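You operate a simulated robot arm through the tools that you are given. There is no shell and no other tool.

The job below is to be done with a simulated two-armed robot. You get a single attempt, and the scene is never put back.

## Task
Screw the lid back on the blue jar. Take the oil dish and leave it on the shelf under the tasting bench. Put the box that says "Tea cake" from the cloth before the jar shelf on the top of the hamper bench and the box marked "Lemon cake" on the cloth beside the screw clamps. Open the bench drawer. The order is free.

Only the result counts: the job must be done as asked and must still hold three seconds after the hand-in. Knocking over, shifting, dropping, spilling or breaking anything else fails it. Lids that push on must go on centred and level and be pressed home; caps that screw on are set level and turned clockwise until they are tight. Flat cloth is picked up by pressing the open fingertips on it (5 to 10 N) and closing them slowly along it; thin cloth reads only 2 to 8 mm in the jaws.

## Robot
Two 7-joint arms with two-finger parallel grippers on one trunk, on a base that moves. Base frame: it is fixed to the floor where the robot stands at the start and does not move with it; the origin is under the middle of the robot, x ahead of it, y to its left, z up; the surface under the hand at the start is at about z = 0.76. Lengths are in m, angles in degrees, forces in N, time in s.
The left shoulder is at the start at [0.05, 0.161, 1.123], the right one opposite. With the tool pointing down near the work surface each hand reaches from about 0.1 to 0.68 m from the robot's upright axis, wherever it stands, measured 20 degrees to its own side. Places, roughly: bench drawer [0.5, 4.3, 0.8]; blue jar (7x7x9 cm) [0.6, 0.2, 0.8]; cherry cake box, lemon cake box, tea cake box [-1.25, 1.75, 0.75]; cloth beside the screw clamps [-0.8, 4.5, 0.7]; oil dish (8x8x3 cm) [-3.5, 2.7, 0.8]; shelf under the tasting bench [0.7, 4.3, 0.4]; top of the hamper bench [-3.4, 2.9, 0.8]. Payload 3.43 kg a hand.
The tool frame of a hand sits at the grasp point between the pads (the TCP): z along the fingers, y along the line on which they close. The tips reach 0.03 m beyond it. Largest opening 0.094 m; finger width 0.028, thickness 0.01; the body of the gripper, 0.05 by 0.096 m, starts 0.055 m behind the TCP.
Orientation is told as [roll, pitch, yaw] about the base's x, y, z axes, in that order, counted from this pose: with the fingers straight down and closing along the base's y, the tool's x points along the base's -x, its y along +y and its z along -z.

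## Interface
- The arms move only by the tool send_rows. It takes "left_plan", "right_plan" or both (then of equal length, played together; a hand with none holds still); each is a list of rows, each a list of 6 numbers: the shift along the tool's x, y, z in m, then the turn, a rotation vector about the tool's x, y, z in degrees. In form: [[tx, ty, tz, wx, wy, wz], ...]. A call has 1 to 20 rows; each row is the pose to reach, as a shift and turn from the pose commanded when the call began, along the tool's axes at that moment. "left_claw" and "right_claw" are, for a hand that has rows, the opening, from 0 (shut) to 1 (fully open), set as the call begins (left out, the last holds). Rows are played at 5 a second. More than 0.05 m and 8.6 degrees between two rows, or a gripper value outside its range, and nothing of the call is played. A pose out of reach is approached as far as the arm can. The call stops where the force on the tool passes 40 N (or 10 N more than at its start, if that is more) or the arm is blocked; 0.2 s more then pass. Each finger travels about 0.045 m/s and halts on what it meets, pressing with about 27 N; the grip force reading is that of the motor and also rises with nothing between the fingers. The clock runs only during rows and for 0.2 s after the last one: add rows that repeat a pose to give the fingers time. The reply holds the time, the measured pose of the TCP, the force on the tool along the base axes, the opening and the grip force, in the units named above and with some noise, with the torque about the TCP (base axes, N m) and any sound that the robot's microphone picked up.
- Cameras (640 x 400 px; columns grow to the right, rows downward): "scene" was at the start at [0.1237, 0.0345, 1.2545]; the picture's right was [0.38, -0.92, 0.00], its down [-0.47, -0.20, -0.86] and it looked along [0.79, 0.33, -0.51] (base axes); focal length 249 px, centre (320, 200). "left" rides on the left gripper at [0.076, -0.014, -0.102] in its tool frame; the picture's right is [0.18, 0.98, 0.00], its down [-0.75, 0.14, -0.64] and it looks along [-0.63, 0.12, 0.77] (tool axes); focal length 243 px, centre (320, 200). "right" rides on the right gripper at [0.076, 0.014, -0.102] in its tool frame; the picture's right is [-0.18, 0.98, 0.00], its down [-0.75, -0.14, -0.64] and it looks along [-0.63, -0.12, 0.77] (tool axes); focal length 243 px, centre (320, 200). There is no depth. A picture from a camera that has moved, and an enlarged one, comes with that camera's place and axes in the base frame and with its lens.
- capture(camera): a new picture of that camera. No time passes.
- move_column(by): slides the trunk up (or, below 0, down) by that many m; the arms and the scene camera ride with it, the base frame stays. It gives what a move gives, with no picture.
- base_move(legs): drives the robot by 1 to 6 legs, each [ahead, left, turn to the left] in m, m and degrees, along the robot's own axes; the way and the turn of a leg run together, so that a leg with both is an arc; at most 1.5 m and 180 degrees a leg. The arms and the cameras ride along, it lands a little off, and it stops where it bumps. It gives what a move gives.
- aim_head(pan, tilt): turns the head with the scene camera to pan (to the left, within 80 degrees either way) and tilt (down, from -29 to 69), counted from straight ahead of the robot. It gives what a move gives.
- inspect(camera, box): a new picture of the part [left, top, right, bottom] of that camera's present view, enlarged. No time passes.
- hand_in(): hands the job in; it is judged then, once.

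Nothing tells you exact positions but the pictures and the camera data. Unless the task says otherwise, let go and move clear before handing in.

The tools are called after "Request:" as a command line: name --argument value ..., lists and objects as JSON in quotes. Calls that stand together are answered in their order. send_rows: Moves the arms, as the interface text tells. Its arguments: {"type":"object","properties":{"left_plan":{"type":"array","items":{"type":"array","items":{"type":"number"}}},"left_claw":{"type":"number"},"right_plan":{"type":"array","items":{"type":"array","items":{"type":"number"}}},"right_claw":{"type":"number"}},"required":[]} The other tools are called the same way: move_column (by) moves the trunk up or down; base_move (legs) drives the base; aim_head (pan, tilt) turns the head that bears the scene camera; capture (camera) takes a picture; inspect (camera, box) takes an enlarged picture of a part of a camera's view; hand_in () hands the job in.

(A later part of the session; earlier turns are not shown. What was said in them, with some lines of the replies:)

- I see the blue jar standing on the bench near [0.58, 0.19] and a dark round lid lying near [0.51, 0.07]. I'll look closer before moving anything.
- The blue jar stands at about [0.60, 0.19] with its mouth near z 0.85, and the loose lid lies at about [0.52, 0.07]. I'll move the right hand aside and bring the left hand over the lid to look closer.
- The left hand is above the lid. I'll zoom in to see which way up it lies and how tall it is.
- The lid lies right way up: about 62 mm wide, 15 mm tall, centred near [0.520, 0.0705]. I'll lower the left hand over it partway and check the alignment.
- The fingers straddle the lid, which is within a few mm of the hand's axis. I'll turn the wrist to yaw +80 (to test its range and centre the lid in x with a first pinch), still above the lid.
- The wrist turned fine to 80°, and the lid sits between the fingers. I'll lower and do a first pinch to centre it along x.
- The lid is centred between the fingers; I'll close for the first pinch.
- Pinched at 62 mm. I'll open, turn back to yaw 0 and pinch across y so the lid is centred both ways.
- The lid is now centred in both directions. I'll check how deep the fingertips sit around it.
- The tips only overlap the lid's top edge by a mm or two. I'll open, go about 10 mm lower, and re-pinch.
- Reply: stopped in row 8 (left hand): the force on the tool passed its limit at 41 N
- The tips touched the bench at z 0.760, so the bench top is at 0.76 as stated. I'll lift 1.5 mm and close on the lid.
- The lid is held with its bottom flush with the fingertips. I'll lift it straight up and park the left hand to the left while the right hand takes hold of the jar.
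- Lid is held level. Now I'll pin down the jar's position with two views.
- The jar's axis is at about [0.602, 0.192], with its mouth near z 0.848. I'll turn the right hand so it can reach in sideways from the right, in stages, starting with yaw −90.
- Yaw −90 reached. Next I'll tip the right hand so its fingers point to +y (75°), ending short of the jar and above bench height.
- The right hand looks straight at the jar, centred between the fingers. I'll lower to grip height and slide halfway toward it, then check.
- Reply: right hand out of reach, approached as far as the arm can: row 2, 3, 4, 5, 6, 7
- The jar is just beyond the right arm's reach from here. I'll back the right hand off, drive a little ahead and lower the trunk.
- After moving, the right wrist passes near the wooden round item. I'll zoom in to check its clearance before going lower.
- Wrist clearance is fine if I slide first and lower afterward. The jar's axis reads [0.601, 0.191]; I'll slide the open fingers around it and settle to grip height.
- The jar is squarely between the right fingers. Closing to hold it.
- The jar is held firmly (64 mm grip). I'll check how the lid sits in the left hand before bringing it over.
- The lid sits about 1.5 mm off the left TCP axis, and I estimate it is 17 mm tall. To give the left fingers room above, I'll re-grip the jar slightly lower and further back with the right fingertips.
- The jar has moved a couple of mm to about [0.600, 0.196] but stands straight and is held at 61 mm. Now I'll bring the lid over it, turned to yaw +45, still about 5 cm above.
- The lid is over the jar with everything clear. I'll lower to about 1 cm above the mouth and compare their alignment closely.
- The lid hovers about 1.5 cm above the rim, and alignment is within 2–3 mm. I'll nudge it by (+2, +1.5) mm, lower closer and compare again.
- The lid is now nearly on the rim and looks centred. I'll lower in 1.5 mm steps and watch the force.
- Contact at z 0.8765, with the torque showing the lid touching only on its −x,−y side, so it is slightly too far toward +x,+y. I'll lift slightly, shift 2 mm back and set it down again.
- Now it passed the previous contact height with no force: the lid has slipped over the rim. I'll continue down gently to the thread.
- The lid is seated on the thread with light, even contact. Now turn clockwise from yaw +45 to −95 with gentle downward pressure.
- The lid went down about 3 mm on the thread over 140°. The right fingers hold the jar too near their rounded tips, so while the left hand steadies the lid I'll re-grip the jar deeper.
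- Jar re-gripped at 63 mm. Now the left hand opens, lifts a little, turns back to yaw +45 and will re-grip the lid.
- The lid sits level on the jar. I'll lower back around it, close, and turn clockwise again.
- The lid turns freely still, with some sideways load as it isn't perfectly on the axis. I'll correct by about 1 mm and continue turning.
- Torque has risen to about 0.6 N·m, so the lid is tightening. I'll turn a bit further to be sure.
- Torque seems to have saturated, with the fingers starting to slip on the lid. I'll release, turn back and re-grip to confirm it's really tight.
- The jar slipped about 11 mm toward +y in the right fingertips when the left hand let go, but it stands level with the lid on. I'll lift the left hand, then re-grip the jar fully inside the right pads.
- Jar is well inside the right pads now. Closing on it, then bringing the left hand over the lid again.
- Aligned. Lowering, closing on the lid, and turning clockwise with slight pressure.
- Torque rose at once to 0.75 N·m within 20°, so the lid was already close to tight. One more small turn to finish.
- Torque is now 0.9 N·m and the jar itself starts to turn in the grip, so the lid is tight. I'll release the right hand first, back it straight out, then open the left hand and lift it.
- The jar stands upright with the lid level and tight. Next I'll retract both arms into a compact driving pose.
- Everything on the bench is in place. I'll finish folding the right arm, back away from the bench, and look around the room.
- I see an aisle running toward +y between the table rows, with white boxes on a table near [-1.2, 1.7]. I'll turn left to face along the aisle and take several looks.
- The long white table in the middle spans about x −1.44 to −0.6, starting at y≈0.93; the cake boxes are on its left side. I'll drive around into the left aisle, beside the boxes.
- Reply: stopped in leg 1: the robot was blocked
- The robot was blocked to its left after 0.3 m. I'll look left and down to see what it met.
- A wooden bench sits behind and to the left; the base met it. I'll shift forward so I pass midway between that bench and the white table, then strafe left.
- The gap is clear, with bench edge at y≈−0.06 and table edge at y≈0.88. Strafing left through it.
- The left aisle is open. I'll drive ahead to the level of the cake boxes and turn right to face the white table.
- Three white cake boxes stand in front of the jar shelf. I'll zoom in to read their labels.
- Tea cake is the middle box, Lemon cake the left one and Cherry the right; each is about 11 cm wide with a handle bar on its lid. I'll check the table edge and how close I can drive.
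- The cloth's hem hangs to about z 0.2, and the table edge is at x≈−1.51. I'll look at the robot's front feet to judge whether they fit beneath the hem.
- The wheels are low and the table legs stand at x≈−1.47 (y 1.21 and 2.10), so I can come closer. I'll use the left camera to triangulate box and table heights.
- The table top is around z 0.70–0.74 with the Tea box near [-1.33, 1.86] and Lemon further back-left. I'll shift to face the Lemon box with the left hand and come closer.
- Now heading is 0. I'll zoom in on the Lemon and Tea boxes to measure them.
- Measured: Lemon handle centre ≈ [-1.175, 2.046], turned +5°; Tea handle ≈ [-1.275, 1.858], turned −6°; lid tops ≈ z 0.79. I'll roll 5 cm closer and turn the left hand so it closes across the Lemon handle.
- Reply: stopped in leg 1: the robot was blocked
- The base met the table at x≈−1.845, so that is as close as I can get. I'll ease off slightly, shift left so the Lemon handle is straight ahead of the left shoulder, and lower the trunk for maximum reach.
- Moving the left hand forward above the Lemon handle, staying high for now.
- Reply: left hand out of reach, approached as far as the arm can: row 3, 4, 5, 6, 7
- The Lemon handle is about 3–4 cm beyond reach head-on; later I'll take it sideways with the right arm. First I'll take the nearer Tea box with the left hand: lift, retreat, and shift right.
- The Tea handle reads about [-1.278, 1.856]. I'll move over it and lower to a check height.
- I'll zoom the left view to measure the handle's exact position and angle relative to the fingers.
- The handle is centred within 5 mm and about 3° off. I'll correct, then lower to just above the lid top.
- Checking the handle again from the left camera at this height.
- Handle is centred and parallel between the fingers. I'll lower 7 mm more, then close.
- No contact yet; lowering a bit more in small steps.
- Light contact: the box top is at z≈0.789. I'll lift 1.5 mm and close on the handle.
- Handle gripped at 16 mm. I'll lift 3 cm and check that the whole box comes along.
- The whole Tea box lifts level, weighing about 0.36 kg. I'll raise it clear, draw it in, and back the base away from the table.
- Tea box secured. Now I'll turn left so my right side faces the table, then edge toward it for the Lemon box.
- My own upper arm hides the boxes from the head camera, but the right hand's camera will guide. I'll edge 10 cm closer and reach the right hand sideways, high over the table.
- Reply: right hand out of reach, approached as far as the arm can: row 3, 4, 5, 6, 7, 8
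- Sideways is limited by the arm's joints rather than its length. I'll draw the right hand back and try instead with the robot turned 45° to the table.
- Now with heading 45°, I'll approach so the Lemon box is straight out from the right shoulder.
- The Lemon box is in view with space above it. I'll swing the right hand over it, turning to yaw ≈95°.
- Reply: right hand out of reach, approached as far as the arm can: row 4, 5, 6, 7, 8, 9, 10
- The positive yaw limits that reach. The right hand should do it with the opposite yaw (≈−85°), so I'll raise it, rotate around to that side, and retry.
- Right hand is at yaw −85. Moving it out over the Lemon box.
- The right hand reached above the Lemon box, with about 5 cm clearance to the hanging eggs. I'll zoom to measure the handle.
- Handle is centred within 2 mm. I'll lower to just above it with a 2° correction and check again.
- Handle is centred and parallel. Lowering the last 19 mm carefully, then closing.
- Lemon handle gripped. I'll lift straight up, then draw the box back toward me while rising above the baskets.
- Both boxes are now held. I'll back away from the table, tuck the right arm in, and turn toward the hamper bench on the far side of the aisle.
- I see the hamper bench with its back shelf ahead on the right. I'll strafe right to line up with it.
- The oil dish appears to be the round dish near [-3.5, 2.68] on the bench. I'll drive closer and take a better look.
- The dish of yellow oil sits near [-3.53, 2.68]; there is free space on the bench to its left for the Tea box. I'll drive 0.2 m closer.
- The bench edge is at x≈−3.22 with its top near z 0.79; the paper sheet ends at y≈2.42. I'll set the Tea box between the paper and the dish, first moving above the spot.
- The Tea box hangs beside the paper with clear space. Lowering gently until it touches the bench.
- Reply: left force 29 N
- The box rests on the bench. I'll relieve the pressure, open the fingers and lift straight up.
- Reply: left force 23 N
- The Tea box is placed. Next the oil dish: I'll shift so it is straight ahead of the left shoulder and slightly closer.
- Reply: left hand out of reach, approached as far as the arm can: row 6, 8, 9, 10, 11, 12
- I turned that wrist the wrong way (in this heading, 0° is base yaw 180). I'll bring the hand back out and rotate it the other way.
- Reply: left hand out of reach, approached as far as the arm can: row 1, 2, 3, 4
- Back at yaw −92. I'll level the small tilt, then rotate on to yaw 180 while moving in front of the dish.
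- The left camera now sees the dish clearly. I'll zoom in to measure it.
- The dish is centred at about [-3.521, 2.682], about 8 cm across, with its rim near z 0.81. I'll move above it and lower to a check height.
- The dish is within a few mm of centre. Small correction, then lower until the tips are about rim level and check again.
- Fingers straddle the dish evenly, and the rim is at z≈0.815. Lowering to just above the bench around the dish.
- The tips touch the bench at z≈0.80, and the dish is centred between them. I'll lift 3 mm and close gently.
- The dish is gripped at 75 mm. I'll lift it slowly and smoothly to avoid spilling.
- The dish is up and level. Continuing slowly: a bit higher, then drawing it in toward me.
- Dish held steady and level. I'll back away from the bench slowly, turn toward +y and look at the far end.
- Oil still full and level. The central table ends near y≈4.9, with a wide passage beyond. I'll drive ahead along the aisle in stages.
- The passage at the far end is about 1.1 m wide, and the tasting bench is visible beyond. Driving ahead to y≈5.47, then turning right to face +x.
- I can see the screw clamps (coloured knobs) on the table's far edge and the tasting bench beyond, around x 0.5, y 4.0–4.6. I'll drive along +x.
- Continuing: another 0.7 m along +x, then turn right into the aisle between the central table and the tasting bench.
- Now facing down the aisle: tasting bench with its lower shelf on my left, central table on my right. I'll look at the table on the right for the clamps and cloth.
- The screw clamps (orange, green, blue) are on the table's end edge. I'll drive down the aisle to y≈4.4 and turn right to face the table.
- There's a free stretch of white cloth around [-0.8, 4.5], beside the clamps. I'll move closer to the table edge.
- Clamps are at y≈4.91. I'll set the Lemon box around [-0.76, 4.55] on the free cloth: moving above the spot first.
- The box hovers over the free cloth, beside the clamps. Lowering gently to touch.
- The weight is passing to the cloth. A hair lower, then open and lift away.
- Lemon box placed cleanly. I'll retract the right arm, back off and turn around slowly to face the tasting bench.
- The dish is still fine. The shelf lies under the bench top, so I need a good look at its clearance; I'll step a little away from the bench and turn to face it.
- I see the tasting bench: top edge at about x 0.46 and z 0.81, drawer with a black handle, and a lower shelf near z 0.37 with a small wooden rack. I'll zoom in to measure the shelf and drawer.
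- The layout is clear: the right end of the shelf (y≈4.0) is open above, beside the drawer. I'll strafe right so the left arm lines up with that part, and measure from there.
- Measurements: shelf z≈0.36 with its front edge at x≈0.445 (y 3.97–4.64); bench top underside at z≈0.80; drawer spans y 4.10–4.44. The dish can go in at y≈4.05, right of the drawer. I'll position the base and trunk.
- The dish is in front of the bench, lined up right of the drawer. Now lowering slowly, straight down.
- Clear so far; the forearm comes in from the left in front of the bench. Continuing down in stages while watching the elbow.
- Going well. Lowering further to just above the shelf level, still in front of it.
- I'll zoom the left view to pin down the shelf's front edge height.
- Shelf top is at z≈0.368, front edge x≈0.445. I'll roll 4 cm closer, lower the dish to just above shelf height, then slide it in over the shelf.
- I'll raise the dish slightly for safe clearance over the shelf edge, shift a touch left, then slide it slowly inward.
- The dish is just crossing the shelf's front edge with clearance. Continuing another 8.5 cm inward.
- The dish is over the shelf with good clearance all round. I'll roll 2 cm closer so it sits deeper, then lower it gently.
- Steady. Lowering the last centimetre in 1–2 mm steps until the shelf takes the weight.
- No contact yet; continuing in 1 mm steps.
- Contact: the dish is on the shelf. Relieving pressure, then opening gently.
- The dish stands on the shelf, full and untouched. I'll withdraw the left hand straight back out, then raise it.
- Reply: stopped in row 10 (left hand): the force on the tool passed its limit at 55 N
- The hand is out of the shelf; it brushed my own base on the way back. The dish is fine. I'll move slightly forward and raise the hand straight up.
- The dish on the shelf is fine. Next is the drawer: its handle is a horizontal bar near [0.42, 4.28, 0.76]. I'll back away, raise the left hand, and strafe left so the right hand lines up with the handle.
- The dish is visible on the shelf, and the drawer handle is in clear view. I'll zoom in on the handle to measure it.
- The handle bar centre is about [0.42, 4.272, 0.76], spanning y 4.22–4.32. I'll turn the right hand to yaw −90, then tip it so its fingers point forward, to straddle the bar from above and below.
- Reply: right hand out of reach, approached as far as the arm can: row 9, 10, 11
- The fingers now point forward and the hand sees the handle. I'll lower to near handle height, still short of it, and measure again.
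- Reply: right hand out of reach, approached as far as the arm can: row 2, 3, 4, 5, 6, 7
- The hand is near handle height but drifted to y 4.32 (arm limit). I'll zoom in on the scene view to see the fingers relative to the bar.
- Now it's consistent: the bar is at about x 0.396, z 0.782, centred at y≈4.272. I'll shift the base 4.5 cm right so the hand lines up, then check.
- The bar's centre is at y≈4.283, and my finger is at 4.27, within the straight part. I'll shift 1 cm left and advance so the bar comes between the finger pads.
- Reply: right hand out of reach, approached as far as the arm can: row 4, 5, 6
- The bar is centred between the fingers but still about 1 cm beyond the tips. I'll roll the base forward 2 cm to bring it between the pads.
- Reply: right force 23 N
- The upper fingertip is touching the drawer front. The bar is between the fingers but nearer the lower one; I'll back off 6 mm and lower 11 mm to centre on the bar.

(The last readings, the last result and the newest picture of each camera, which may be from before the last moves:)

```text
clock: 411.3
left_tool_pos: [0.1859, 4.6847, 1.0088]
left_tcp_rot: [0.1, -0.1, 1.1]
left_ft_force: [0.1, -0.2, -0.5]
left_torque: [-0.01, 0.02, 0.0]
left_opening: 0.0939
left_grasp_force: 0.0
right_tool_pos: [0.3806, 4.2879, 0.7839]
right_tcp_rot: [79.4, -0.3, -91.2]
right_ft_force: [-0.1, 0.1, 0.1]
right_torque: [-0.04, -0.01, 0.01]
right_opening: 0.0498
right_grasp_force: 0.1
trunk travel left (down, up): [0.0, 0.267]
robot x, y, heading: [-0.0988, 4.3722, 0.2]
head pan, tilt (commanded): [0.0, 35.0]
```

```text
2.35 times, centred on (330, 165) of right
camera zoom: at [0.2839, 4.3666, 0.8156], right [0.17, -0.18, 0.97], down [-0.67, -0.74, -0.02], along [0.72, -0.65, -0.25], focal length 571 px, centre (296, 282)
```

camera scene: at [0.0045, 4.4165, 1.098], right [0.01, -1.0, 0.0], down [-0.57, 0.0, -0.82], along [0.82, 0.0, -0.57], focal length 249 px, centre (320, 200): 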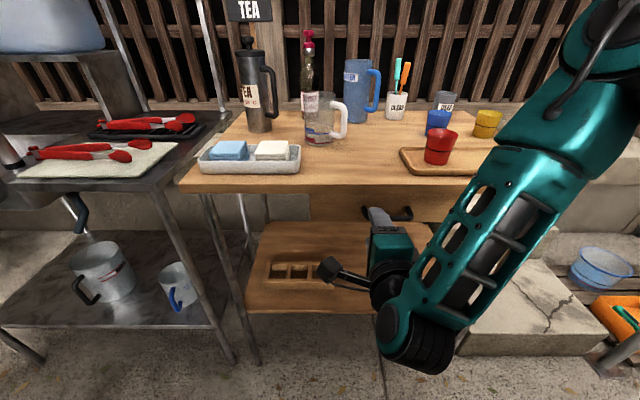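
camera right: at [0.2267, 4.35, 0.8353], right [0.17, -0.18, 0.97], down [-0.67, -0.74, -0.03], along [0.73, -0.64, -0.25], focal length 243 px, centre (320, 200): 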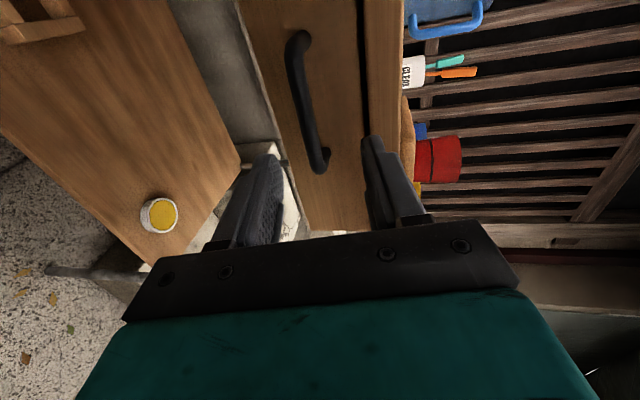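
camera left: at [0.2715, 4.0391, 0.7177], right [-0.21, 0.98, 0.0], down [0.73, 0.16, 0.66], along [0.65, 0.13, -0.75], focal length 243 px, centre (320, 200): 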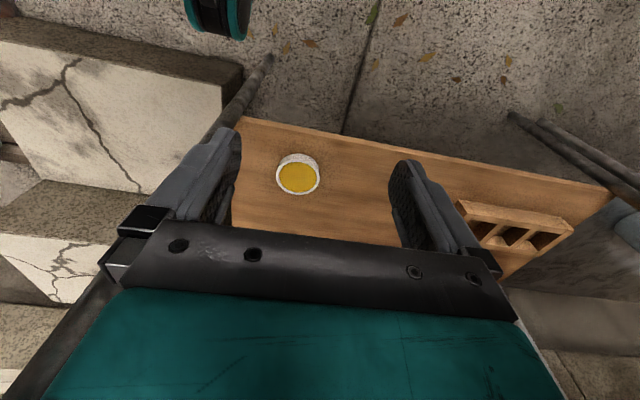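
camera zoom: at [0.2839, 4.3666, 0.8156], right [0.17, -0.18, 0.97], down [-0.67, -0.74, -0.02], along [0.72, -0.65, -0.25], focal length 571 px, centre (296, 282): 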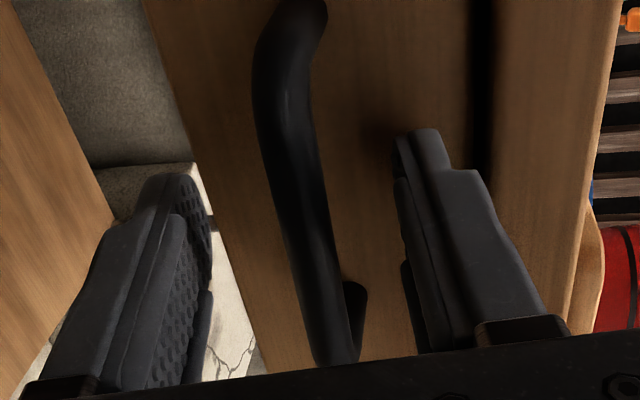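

The bar is now centred between the pads. A 2.5 mm advance, then close on it.

Request:
send_rows --right_plan '[[0, 0, 0.0015, 0, 0, 0], [0, 0, 0.0025, 0, 0, 0], [0, 0, 0.0025, 0, 0, 0]]'

Request:
send_rows --right_plan '[[0, 0, 0, 0, 0, 0], [0, 0, 0, 0, 0, 0], [0, 0, 0, 0, 0, 0], [0, 0, 0, 0, 0, 0], [0, 0, 0, 0, 0, 0]]' --right_claw 0.0

Request:
inspect --camera "right" --box '[220, 80, 440, 250]'

```text
clock: 412.1
left_tool_pos: [0.1851, 4.6846, 1.0088]
left_tcp_rot: [0.0, -0.1, 1.2]
left_ft_force: [0.9, -0.2, -0.3]
left_torque: [-0.01, 0.03, 0.01]
left_opening: 0.0937
left_grasp_force: 0.0
right_tool_pos: [0.3818, 4.2879, 0.7826]
right_tcp_rot: [79.5, -0.3, -91.2]
right_ft_force: [-0.8, -0.4, -0.2]
right_torque: [-0.02, 0.01, -0.01]
right_opening: 0.05
right_grasp_force: 0.1
trunk travel left (down, up): [0.0, 0.267]
robot x, y, heading: [-0.1018, 4.3744, -0.2]
head pan, tilt (commanded): [0.0, 35.0]
```

```text
clock: 413.3
left_tool_pos: [0.1853, 4.6831, 1.0105]
left_tcp_rot: [0.1, -0.3, 1.1]
left_ft_force: [0.4, 0.1, 0.2]
left_torque: [-0.04, 0.01, -0.01]
left_opening: 0.0941
left_grasp_force: 0.0
right_tool_pos: [0.38, 4.2875, 0.7854]
right_tcp_rot: [79.9, -0.2, -91.2]
right_ft_force: [-14.2, -3.4, 22.8]
right_torque: [0.2, -0.14, 0.23]
right_opening: 0.0119
right_grasp_force: 44.8
trunk travel left (down, up): [0.0, 0.267]
robot x, y, heading: [-0.1052, 4.3705, -0.4]
head pan, tilt (commanded): [0.0, 35.0]
```

```text
2.35 times, centred on (330, 165) of right
camera zoom: at [0.2837, 4.3668, 0.8178], right [0.17, -0.18, 0.97], down [-0.67, -0.74, -0.02], along [0.72, -0.65, -0.25], focal length 571 px, centre (296, 282)
```

zoom: 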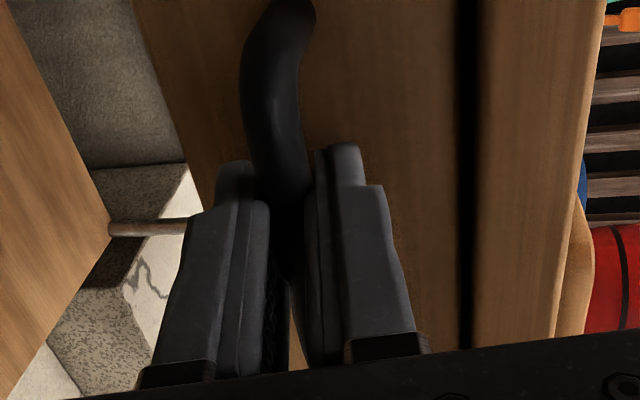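

The handle is gripped at 12 mm. I'll ease the vertical strain and start pulling gently toward me.

Request:
send_rows --right_plan '[[0, 0.0025, 0, 0, 0, 0], [0, 0.0015, -0.005, 0, 0, 0], [0, 0.0, -0.013, 0, 0, 0], [0, -0.0015, -0.022, 0, 0, 0], [0, -0.0035, -0.032, 0, 0, 0], [0, -0.0055, -0.042, 0, 0, 0], [0, -0.0055, -0.042, 0, 0, 0]]'

Request:
inspect --camera "scene" --box '[290, 150, 490, 290]'

```text
clock: 414.9
left_tool_pos: [0.1849, 4.6848, 1.0095]
left_tcp_rot: [0.0, -0.1, 1.2]
left_ft_force: [0.4, -0.1, 0.7]
left_torque: [-0.01, -0.01, -0.01]
left_opening: 0.0941
left_grasp_force: 0.1
right_tool_pos: [0.3386, 4.2888, 0.7862]
right_tcp_rot: [80.0, -0.2, -90.8]
right_ft_force: [0.3, 3.2, 23.6]
right_torque: [0.21, -0.18, 1.1]
right_opening: 0.0119
right_grasp_force: 45.2
trunk travel left (down, up): [0.0, 0.267]
robot x, y, heading: [-0.1026, 4.3686, -0.2]
head pan, tilt (commanded): [0.0, 35.0]
```

```text
2.86 times, centred on (390, 220) of scene
camera zoom: at [0.0247, 4.3713, 1.0983], right [0.0, -1.0, 0.0], down [-0.57, 0.0, -0.82], along [0.82, 0.0, -0.57], focal length 712 px, centre (120, 143)
```

zoom: 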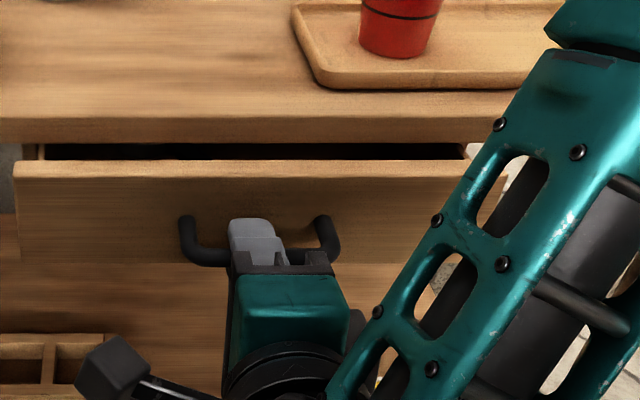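

The drawer slides open. Now I'll pull it further by backing the base slowly.

Request:
base_move --legs '[[-0.12, 0, 0]]'

Request:
inspect --camera "scene" --box '[290, 150, 490, 290]'

Request:
capture --camera "right"

```text
clock: 416.2
left_tool_pos: [0.0651, 4.6847, 1.0087]
left_tcp_rot: [0.0, -0.3, 0.9]
left_ft_force: [-0.1, 0.5, 0.6]
left_torque: [0.02, -0.01, -0.03]
left_opening: 0.0938
left_grasp_force: 0.0
right_tool_pos: [0.2193, 4.2883, 0.7852]
right_tcp_rot: [80.0, -0.2, -90.9]
right_ft_force: [-0.6, 9.0, 24.6]
right_torque: [0.06, -0.18, 0.53]
right_opening: 0.0115
right_grasp_force: 45.4
trunk travel left (down, up): [0.0, 0.267]
robot x, y, heading: [-0.223, 4.3758, -0.4]
head pan, tilt (commanded): [0.0, 35.0]
```

```text
2.86 times, centred on (390, 220) of scene
camera zoom: at [-0.0951, 4.3719, 1.0983], right [-0.01, -1.0, 0.0], down [-0.57, 0.0, -0.82], along [0.82, -0.01, -0.57], focal length 712 px, centre (120, 143)
```

zoom: 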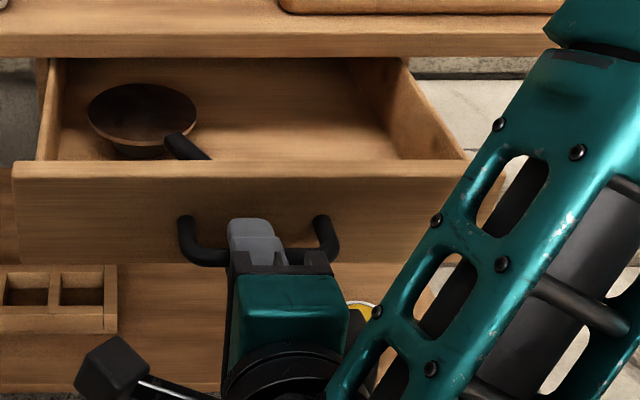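

```text
taken
camera right: at [0.1229, 4.3662, 0.8176], right [0.17, -0.18, 0.97], down [-0.67, -0.74, -0.03], along [0.72, -0.64, -0.25], focal length 243 px, centre (320, 200)
```

right: 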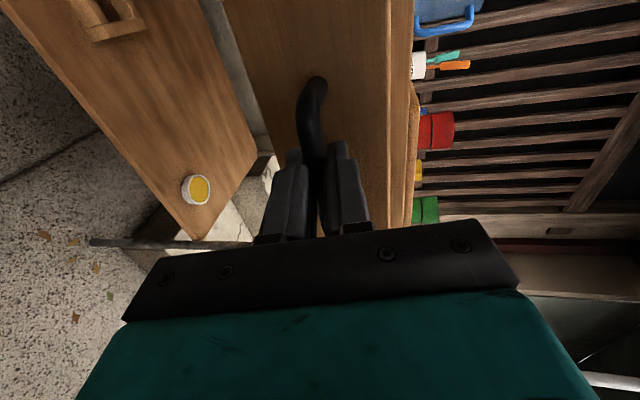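

The drawer is open about 16 cm, with a pan visible inside. I'll pull a few cm more with the arm to be sure it counts as open.

Request:
send_rows --right_plan '[[0, -0.001, -0.006, 0, 0, 0], [0, -0.0025, -0.014, 0, 0, 0], [0, -0.004, -0.022, 0, 0, 0], [0, -0.0055, -0.03, 0, 0, 0], [0, -0.007, -0.038, 0, 0, 0], [0, -0.009, -0.048, 0, 0, 0], [0, -0.009, -0.048, 0, 0, 0]]'

Request:
inspect --camera "scene" --box '[290, 150, 490, 290]'

```text
clock: 417.8
left_tool_pos: [0.0652, 4.6836, 1.0096]
left_tcp_rot: [0.1, -0.2, 0.9]
left_ft_force: [-0.8, 0.1, -0.2]
left_torque: [0.0, 0.02, 0.01]
left_opening: 0.0939
left_grasp_force: 0.0
right_tool_pos: [0.1701, 4.2889, 0.7846]
right_tcp_rot: [80.2, -0.1, -91.0]
right_ft_force: [-0.1, -8.9, 22.8]
right_torque: [0.07, -0.14, 1.18]
right_opening: 0.0115
right_grasp_force: 45.1
trunk travel left (down, up): [0.0, 0.267]
robot x, y, heading: [-0.2222, 4.3727, -0.4]
head pan, tilt (commanded): [0.0, 35.0]
```

```text
2.86 times, centred on (390, 220) of scene
camera zoom: at [-0.0948, 4.3707, 1.0983], right [-0.01, -1.0, 0.0], down [-0.57, 0.0, -0.82], along [0.82, 0.0, -0.57], focal length 712 px, centre (120, 143)
```

zoom: 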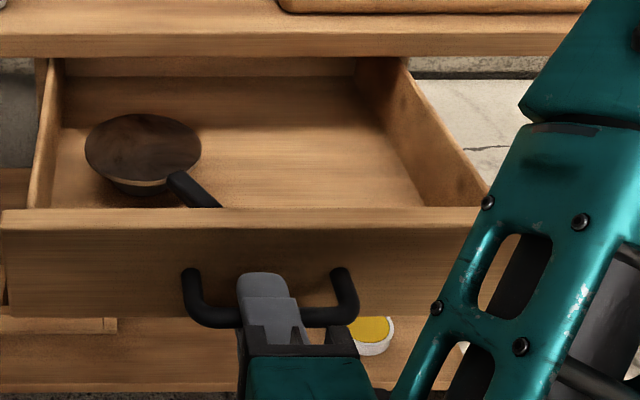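

Open about 21 cm now with no resistance. I'll take it another 3 cm, then release.

Request:
send_rows --right_plan '[[0, -0.001, -0.006, 0, 0, 0], [0, -0.002, -0.013, 0, 0, 0], [0, -0.0035, -0.02, 0, 0, 0], [0, -0.005, -0.027, 0, 0, 0], [0, -0.0055, -0.03, 0, 0, 0], [0, -0.0055, -0.03, 0, 0, 0]]'

Request:
capture --camera "scene"

```text
clock: 418.6
left_tool_pos: [0.0694, 4.6841, 1.0079]
left_tcp_rot: [0.1, 0.1, 1.0]
left_ft_force: [-0.9, -0.1, 1.4]
left_torque: [0.0, -0.01, 0.01]
left_opening: 0.0939
left_grasp_force: 0.0
right_tool_pos: [0.1585, 4.2875, 0.7844]
right_tcp_rot: [80.6, -0.1, -91.4]
right_ft_force: [8.4, 1.0, -4.1]
right_torque: [-0.12, -0.07, 0.48]
right_opening: 0.012
right_grasp_force: 44.8
trunk travel left (down, up): [0.0, 0.267]
robot x, y, heading: [-0.2203, 4.3713, -0.4]
head pan, tilt (commanded): [0.0, 35.0]
stopped in row 3 (right hand): the force on the tool passed its limit at 42 N (the readings are from after the stop); the commanded pose is now the measured one
```

```text
taken
camera scene: at [-0.0922, 4.3711, 1.0972], right [0.0, -1.0, 0.0], down [-0.57, 0.0, -0.82], along [0.82, 0.0, -0.57], focal length 249 px, centre (320, 200)
```

scene: 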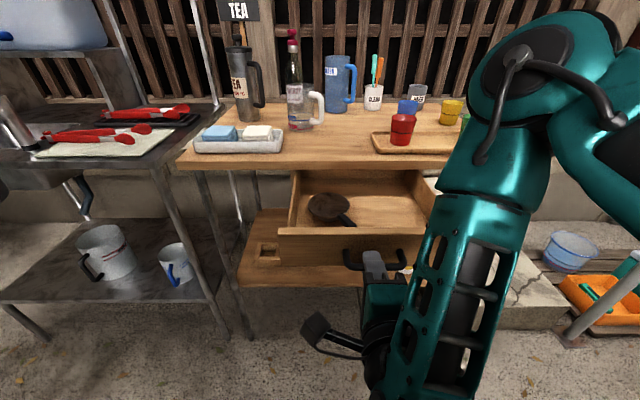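

The drawer has reached its stop at about 22 cm: fully open. I'll open the fingers and slide the hand sideways off the bar by strafing left.

Request:
send_rows --right_plan '[[0, 0, 0, 0, 0, 0], [0, 0, 0, 0, 0, 0], [0, 0, 0, 0, 0, 0], [0, 0, -0.002, 0, 0, 0], [0, 0, -0.002, 0, 0, 0]]' --right_claw 0.53

Request:
inspect --camera "right" --box '[220, 60, 440, 250]'

Request:
inspect --camera "scene" --box '[270, 160, 450, 320]'

```text
clock: 419.8
left_tool_pos: [0.0672, 4.6841, 1.0097]
left_tcp_rot: [0.1, -0.1, 1.0]
left_ft_force: [0.7, -0.8, 0.2]
left_torque: [0.0, 0.03, 0.01]
left_opening: 0.0937
left_grasp_force: 0.1
right_tool_pos: [0.1565, 4.2878, 0.7872]
right_tcp_rot: [80.8, -0.3, -91.4]
right_ft_force: [-0.7, -0.9, -0.5]
right_torque: [0.0, 0.02, 0.0]
right_opening: 0.0498
right_grasp_force: 0.0
trunk travel left (down, up): [0.0, 0.267]
robot x, y, heading: [-0.2203, 4.3694, -0.4]
head pan, tilt (commanded): [0.0, 35.0]
```

```text
2.11 times, centred on (330, 155) of right
camera zoom: at [0.0592, 4.3673, 0.8177], right [0.16, -0.19, 0.97], down [-0.67, -0.74, -0.03], along [0.72, -0.65, -0.24], focal length 511 px, centre (299, 295)
```

zoom: 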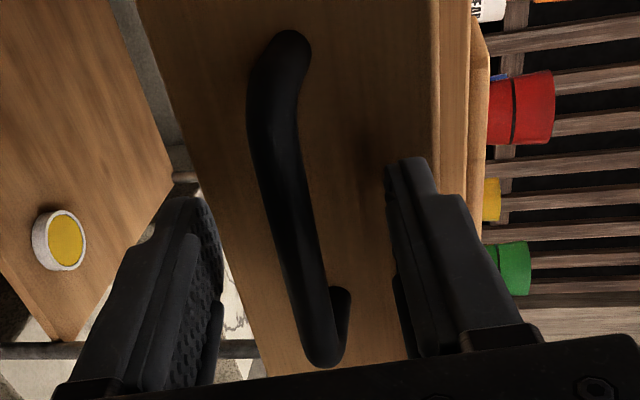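

```text
2.50 times, centred on (360, 240) of scene
camera zoom: at [-0.0931, 4.3712, 1.098], right [-0.01, -1.0, 0.0], down [-0.57, 0.0, -0.82], along [0.82, 0.0, -0.57], focal length 623 px, centre (220, 100)
```

zoom: 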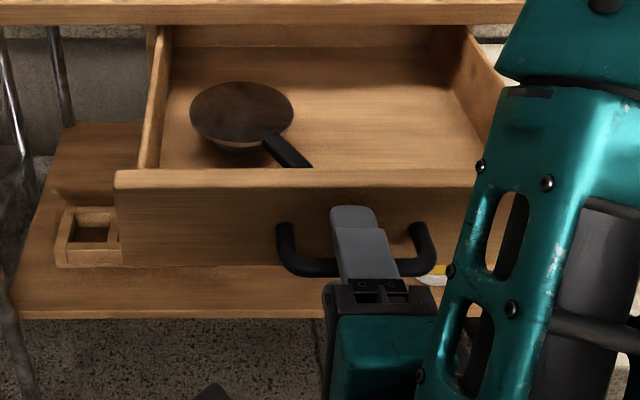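

Fingers are open around the bar with clearance. Strafing left 10 cm to slide off the end of the handle.

Request:
base_move --legs '[[0, 0.1, 0]]'

Request:
inspect --camera "scene" --box '[270, 160, 470, 320]'

Request:
capture --camera "right"

```text
clock: 421.3
left_tool_pos: [0.0687, 4.7828, 1.0084]
left_tcp_rot: [0.1, -0.1, 0.9]
left_ft_force: [-0.1, -0.8, -0.3]
left_torque: [0.05, -0.02, 0.0]
left_opening: 0.0941
left_grasp_force: 0.1
right_tool_pos: [0.1562, 4.3872, 0.7861]
right_tcp_rot: [80.7, 0.0, -91.5]
right_ft_force: [0.9, 0.4, 0.0]
right_torque: [0.01, -0.01, 0.01]
right_opening: 0.0498
right_grasp_force: 0.1
trunk travel left (down, up): [0.0, 0.267]
robot x, y, heading: [-0.2252, 4.4674, -0.6]
head pan, tilt (commanded): [0.0, 35.0]
```

```text
2.50 times, centred on (370, 240) of scene
camera zoom: at [-0.0925, 4.4708, 1.098], right [-0.01, -1.0, 0.0], down [-0.57, 0.0, -0.82], along [0.82, -0.01, -0.57], focal length 623 px, centre (195, 100)
```

zoom: 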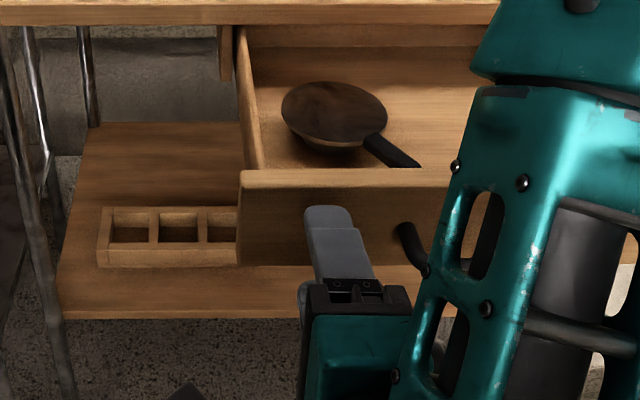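

```text
taken
camera right: at [0.0598, 4.4665, 0.8178], right [0.15, -0.19, 0.97], down [-0.68, -0.74, -0.03], along [0.72, -0.65, -0.24], focal length 243 px, centre (320, 200)
```

right: 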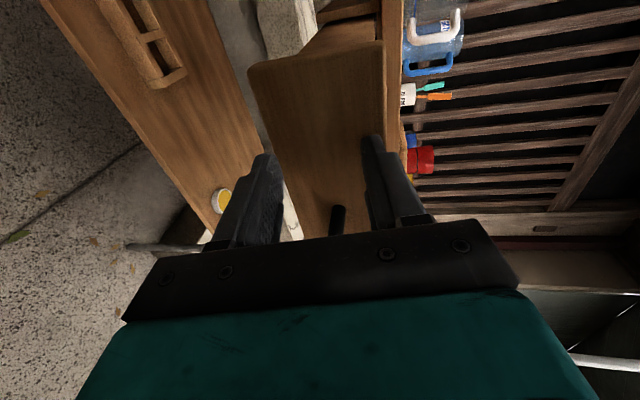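

Clear of the handle. I'll strafe further left, away from the drawer, then raise the right hand.

Request:
base_move --legs '[[0, 0.2, 0.6]]'

Request:
send_rows --right_plan '[[0, 0.03, 0, 0, 0, 0], [0, 0.06, 0, 0, 0, 0], [0, 0.09, 0, 0, 0, 0], [0, 0.12, 0, 0, 0, 0], [0, 0.15, 0, 0, 0, 0], [0, 0.17, 0, 0, 0, 0]]'

Request:
aim_head --pan -20 --tilt 35

Request:
capture --camera "scene"

```text
clock: 423.7
left_tool_pos: [0.0672, 4.9826, 1.0095]
left_tcp_rot: [0.2, -0.1, 1.3]
left_ft_force: [0.1, -1.0, 0.1]
left_torque: [0.01, 0.02, -0.01]
left_opening: 0.0942
left_grasp_force: 0.0
right_tool_pos: [0.1577, 4.5865, 0.7867]
right_tcp_rot: [80.7, -0.1, -91.1]
right_ft_force: [0.1, -0.1, 0.2]
right_torque: [-0.02, 0.01, -0.01]
right_opening: 0.0498
right_grasp_force: 0.0
trunk travel left (down, up): [0.0, 0.267]
robot x, y, heading: [-0.2196, 4.667, 0.2]
head pan, tilt (commanded): [0.0, 35.0]
```

```text
clock: 425.1
left_tool_pos: [0.0669, 4.9819, 1.0094]
left_tcp_rot: [0.1, -0.1, 1.3]
left_ft_force: [0.3, -0.4, 0.5]
left_torque: [-0.02, -0.04, -0.02]
left_opening: 0.0942
left_grasp_force: 0.1
right_tool_pos: [0.1857, 4.5857, 0.9557]
right_tcp_rot: [80.6, -0.1, -91.0]
right_ft_force: [0.8, -0.4, 0.4]
right_torque: [-0.02, 0.01, -0.01]
right_opening: 0.0498
right_grasp_force: 0.0
right hand out of reach, approached as far as the arm can: row 4, 5
trunk travel left (down, up): [0.0, 0.267]
robot x, y, heading: [-0.2231, 4.6681, 0.3]
head pan, tilt (commanded): [0.0, 35.0]
```

```text
clock: 425.9
left_tool_pos: [0.066, 4.9817, 1.0091]
left_tcp_rot: [0.1, -0.2, 1.4]
left_ft_force: [0.2, 0.5, -0.9]
left_torque: [-0.01, 0.0, -0.04]
left_opening: 0.0941
left_grasp_force: 0.0
right_tool_pos: [0.1851, 4.5853, 0.9558]
right_tcp_rot: [80.7, -0.1, -91.0]
right_ft_force: [-0.5, -0.5, 0.3]
right_torque: [0.02, -0.01, 0.01]
right_opening: 0.0497
right_grasp_force: 0.1
trunk travel left (down, up): [0.0, 0.267]
robot x, y, heading: [-0.2225, 4.669, 0.0]
head pan, tilt (commanded): [-20.0, 35.0]
```

```text
taken
camera scene: at [-0.0972, 4.6376, 1.098], right [-0.34, -0.94, 0.0], down [-0.54, 0.19, -0.82], along [0.77, -0.28, -0.57], focal length 249 px, centre (320, 200)
```

scene: 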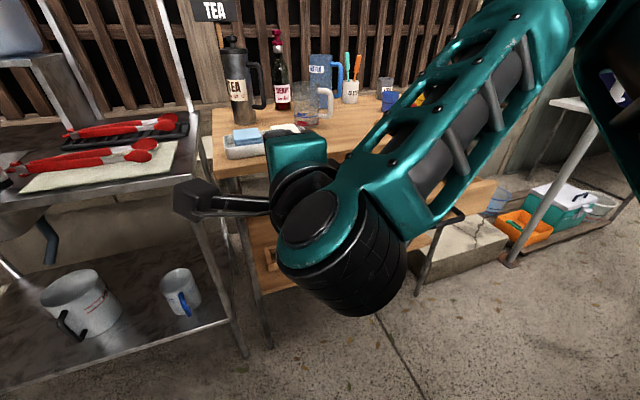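

I'll fold the right hand back to pointing down and take a final look at the drawer and dish.

Request:
send_rows --right_plan '[[0, 0, -0.005, 8, 0, 0], [0, 0, -0.01, 16, 0, 0], [0, 0.005, -0.01, 24, 0, 0], [0, 0.01, -0.01, 32, 0, 0], [0, 0.015, -0.01, 40, 0, 0], [0, 0.02, -0.01, 48, 0, 0], [0, 0.025, -0.01, 56, 0, 0], [0, 0.03, -0.01, 64, 0, 0], [0, 0.035, -0.01, 72, 0, 0], [0, 0.04, -0.01, 80, 0, 0]]'

Request:
aim_head --pan -25 --tilt 35

Request:
capture --camera "scene"

```text
clock: 428.1
left_tool_pos: [0.0656, 4.9828, 1.0092]
left_tcp_rot: [0.1, -0.2, 1.3]
left_ft_force: [-0.4, -1.4, 0.1]
left_torque: [0.0, -0.01, -0.02]
left_opening: 0.0941
left_grasp_force: 0.2
right_tool_pos: [0.1808, 4.5863, 0.9953]
right_tcp_rot: [0.4, 0.0, -90.8]
right_ft_force: [-0.2, 0.2, -1.1]
right_torque: [0.01, 0.0, 0.0]
right_opening: 0.0498
right_grasp_force: 0.0
trunk travel left (down, up): [0.0, 0.267]
robot x, y, heading: [-0.2195, 4.6679, 0.0]
head pan, tilt (commanded): [-20.0, 35.0]
```

```text
clock: 428.8
left_tool_pos: [0.0669, 4.9819, 1.0089]
left_tcp_rot: [0.0, -0.1, 1.4]
left_ft_force: [0.7, -0.3, 0.2]
left_torque: [-0.02, -0.01, -0.01]
left_opening: 0.0942
left_grasp_force: 0.0
right_tool_pos: [0.1806, 4.5869, 0.995]
right_tcp_rot: [0.8, -0.1, -91.0]
right_ft_force: [0.1, -0.5, 0.9]
right_torque: [0.0, 0.0, 0.02]
right_opening: 0.0497
right_grasp_force: 0.0
trunk travel left (down, up): [0.0, 0.267]
robot x, y, heading: [-0.2199, 4.6673, 0.1]
head pan, tilt (commanded): [-25.0, 35.0]
```

```text
taken
camera scene: at [-0.1002, 4.6304, 1.098], right [-0.42, -0.91, 0.0], down [-0.52, 0.24, -0.82], along [0.74, -0.34, -0.57], focal length 249 px, centre (320, 200)
```

scene: 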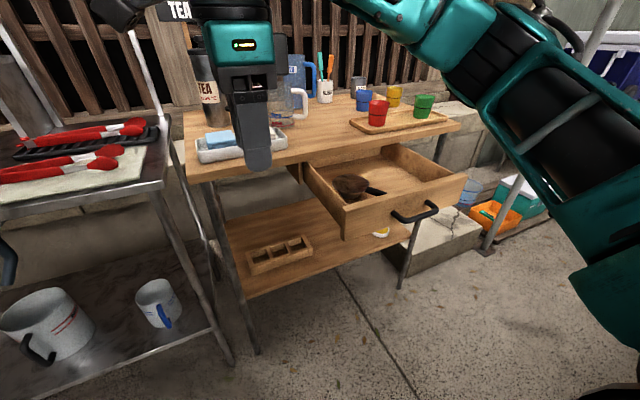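

The drawer is fully open, the oil dish is on the shelf, both boxes are placed and the jar is closed; both hands are empty and clear. Handing in.

Request:
hand_in

```text
The job is handed in.
```

I've handed the job in. All five parts looked done at my last check of each, but I haven't been told whether it passed.

- **Blue jar:** the lid is on level and screwed down. By the end the turning force was about 0.9 N·m and the jar itself had started to turn in my grip. I took that as tight and did not go back to check it again. The jar now stands about 2 cm to the left of where it began.
- **Tea cake box:** it is on top of the hamper bench, between the paper sheet and the place where the dish stood.
- **Lemon cake box:** it is on the white cloth at about [-0.76, 4.55], beside the screw clamps.
- **Oil dish:** it is at the front right of the shelf under the tasting bench, upright and with no oil lost that I could see.
- **Bench drawer:** it is pulled out about 22 cm, to its stop.

My base bumped furniture twice: the bench with the tape rolls near the start, and the white table when I came up to the cake boxes. Nothing on either looked moved in the pictures afterwards, but I did not check them closely. My left hand also brushed my own base as I drew it back from the shelf; the dish did not move.

Both hands were empty and clear when I handed in.
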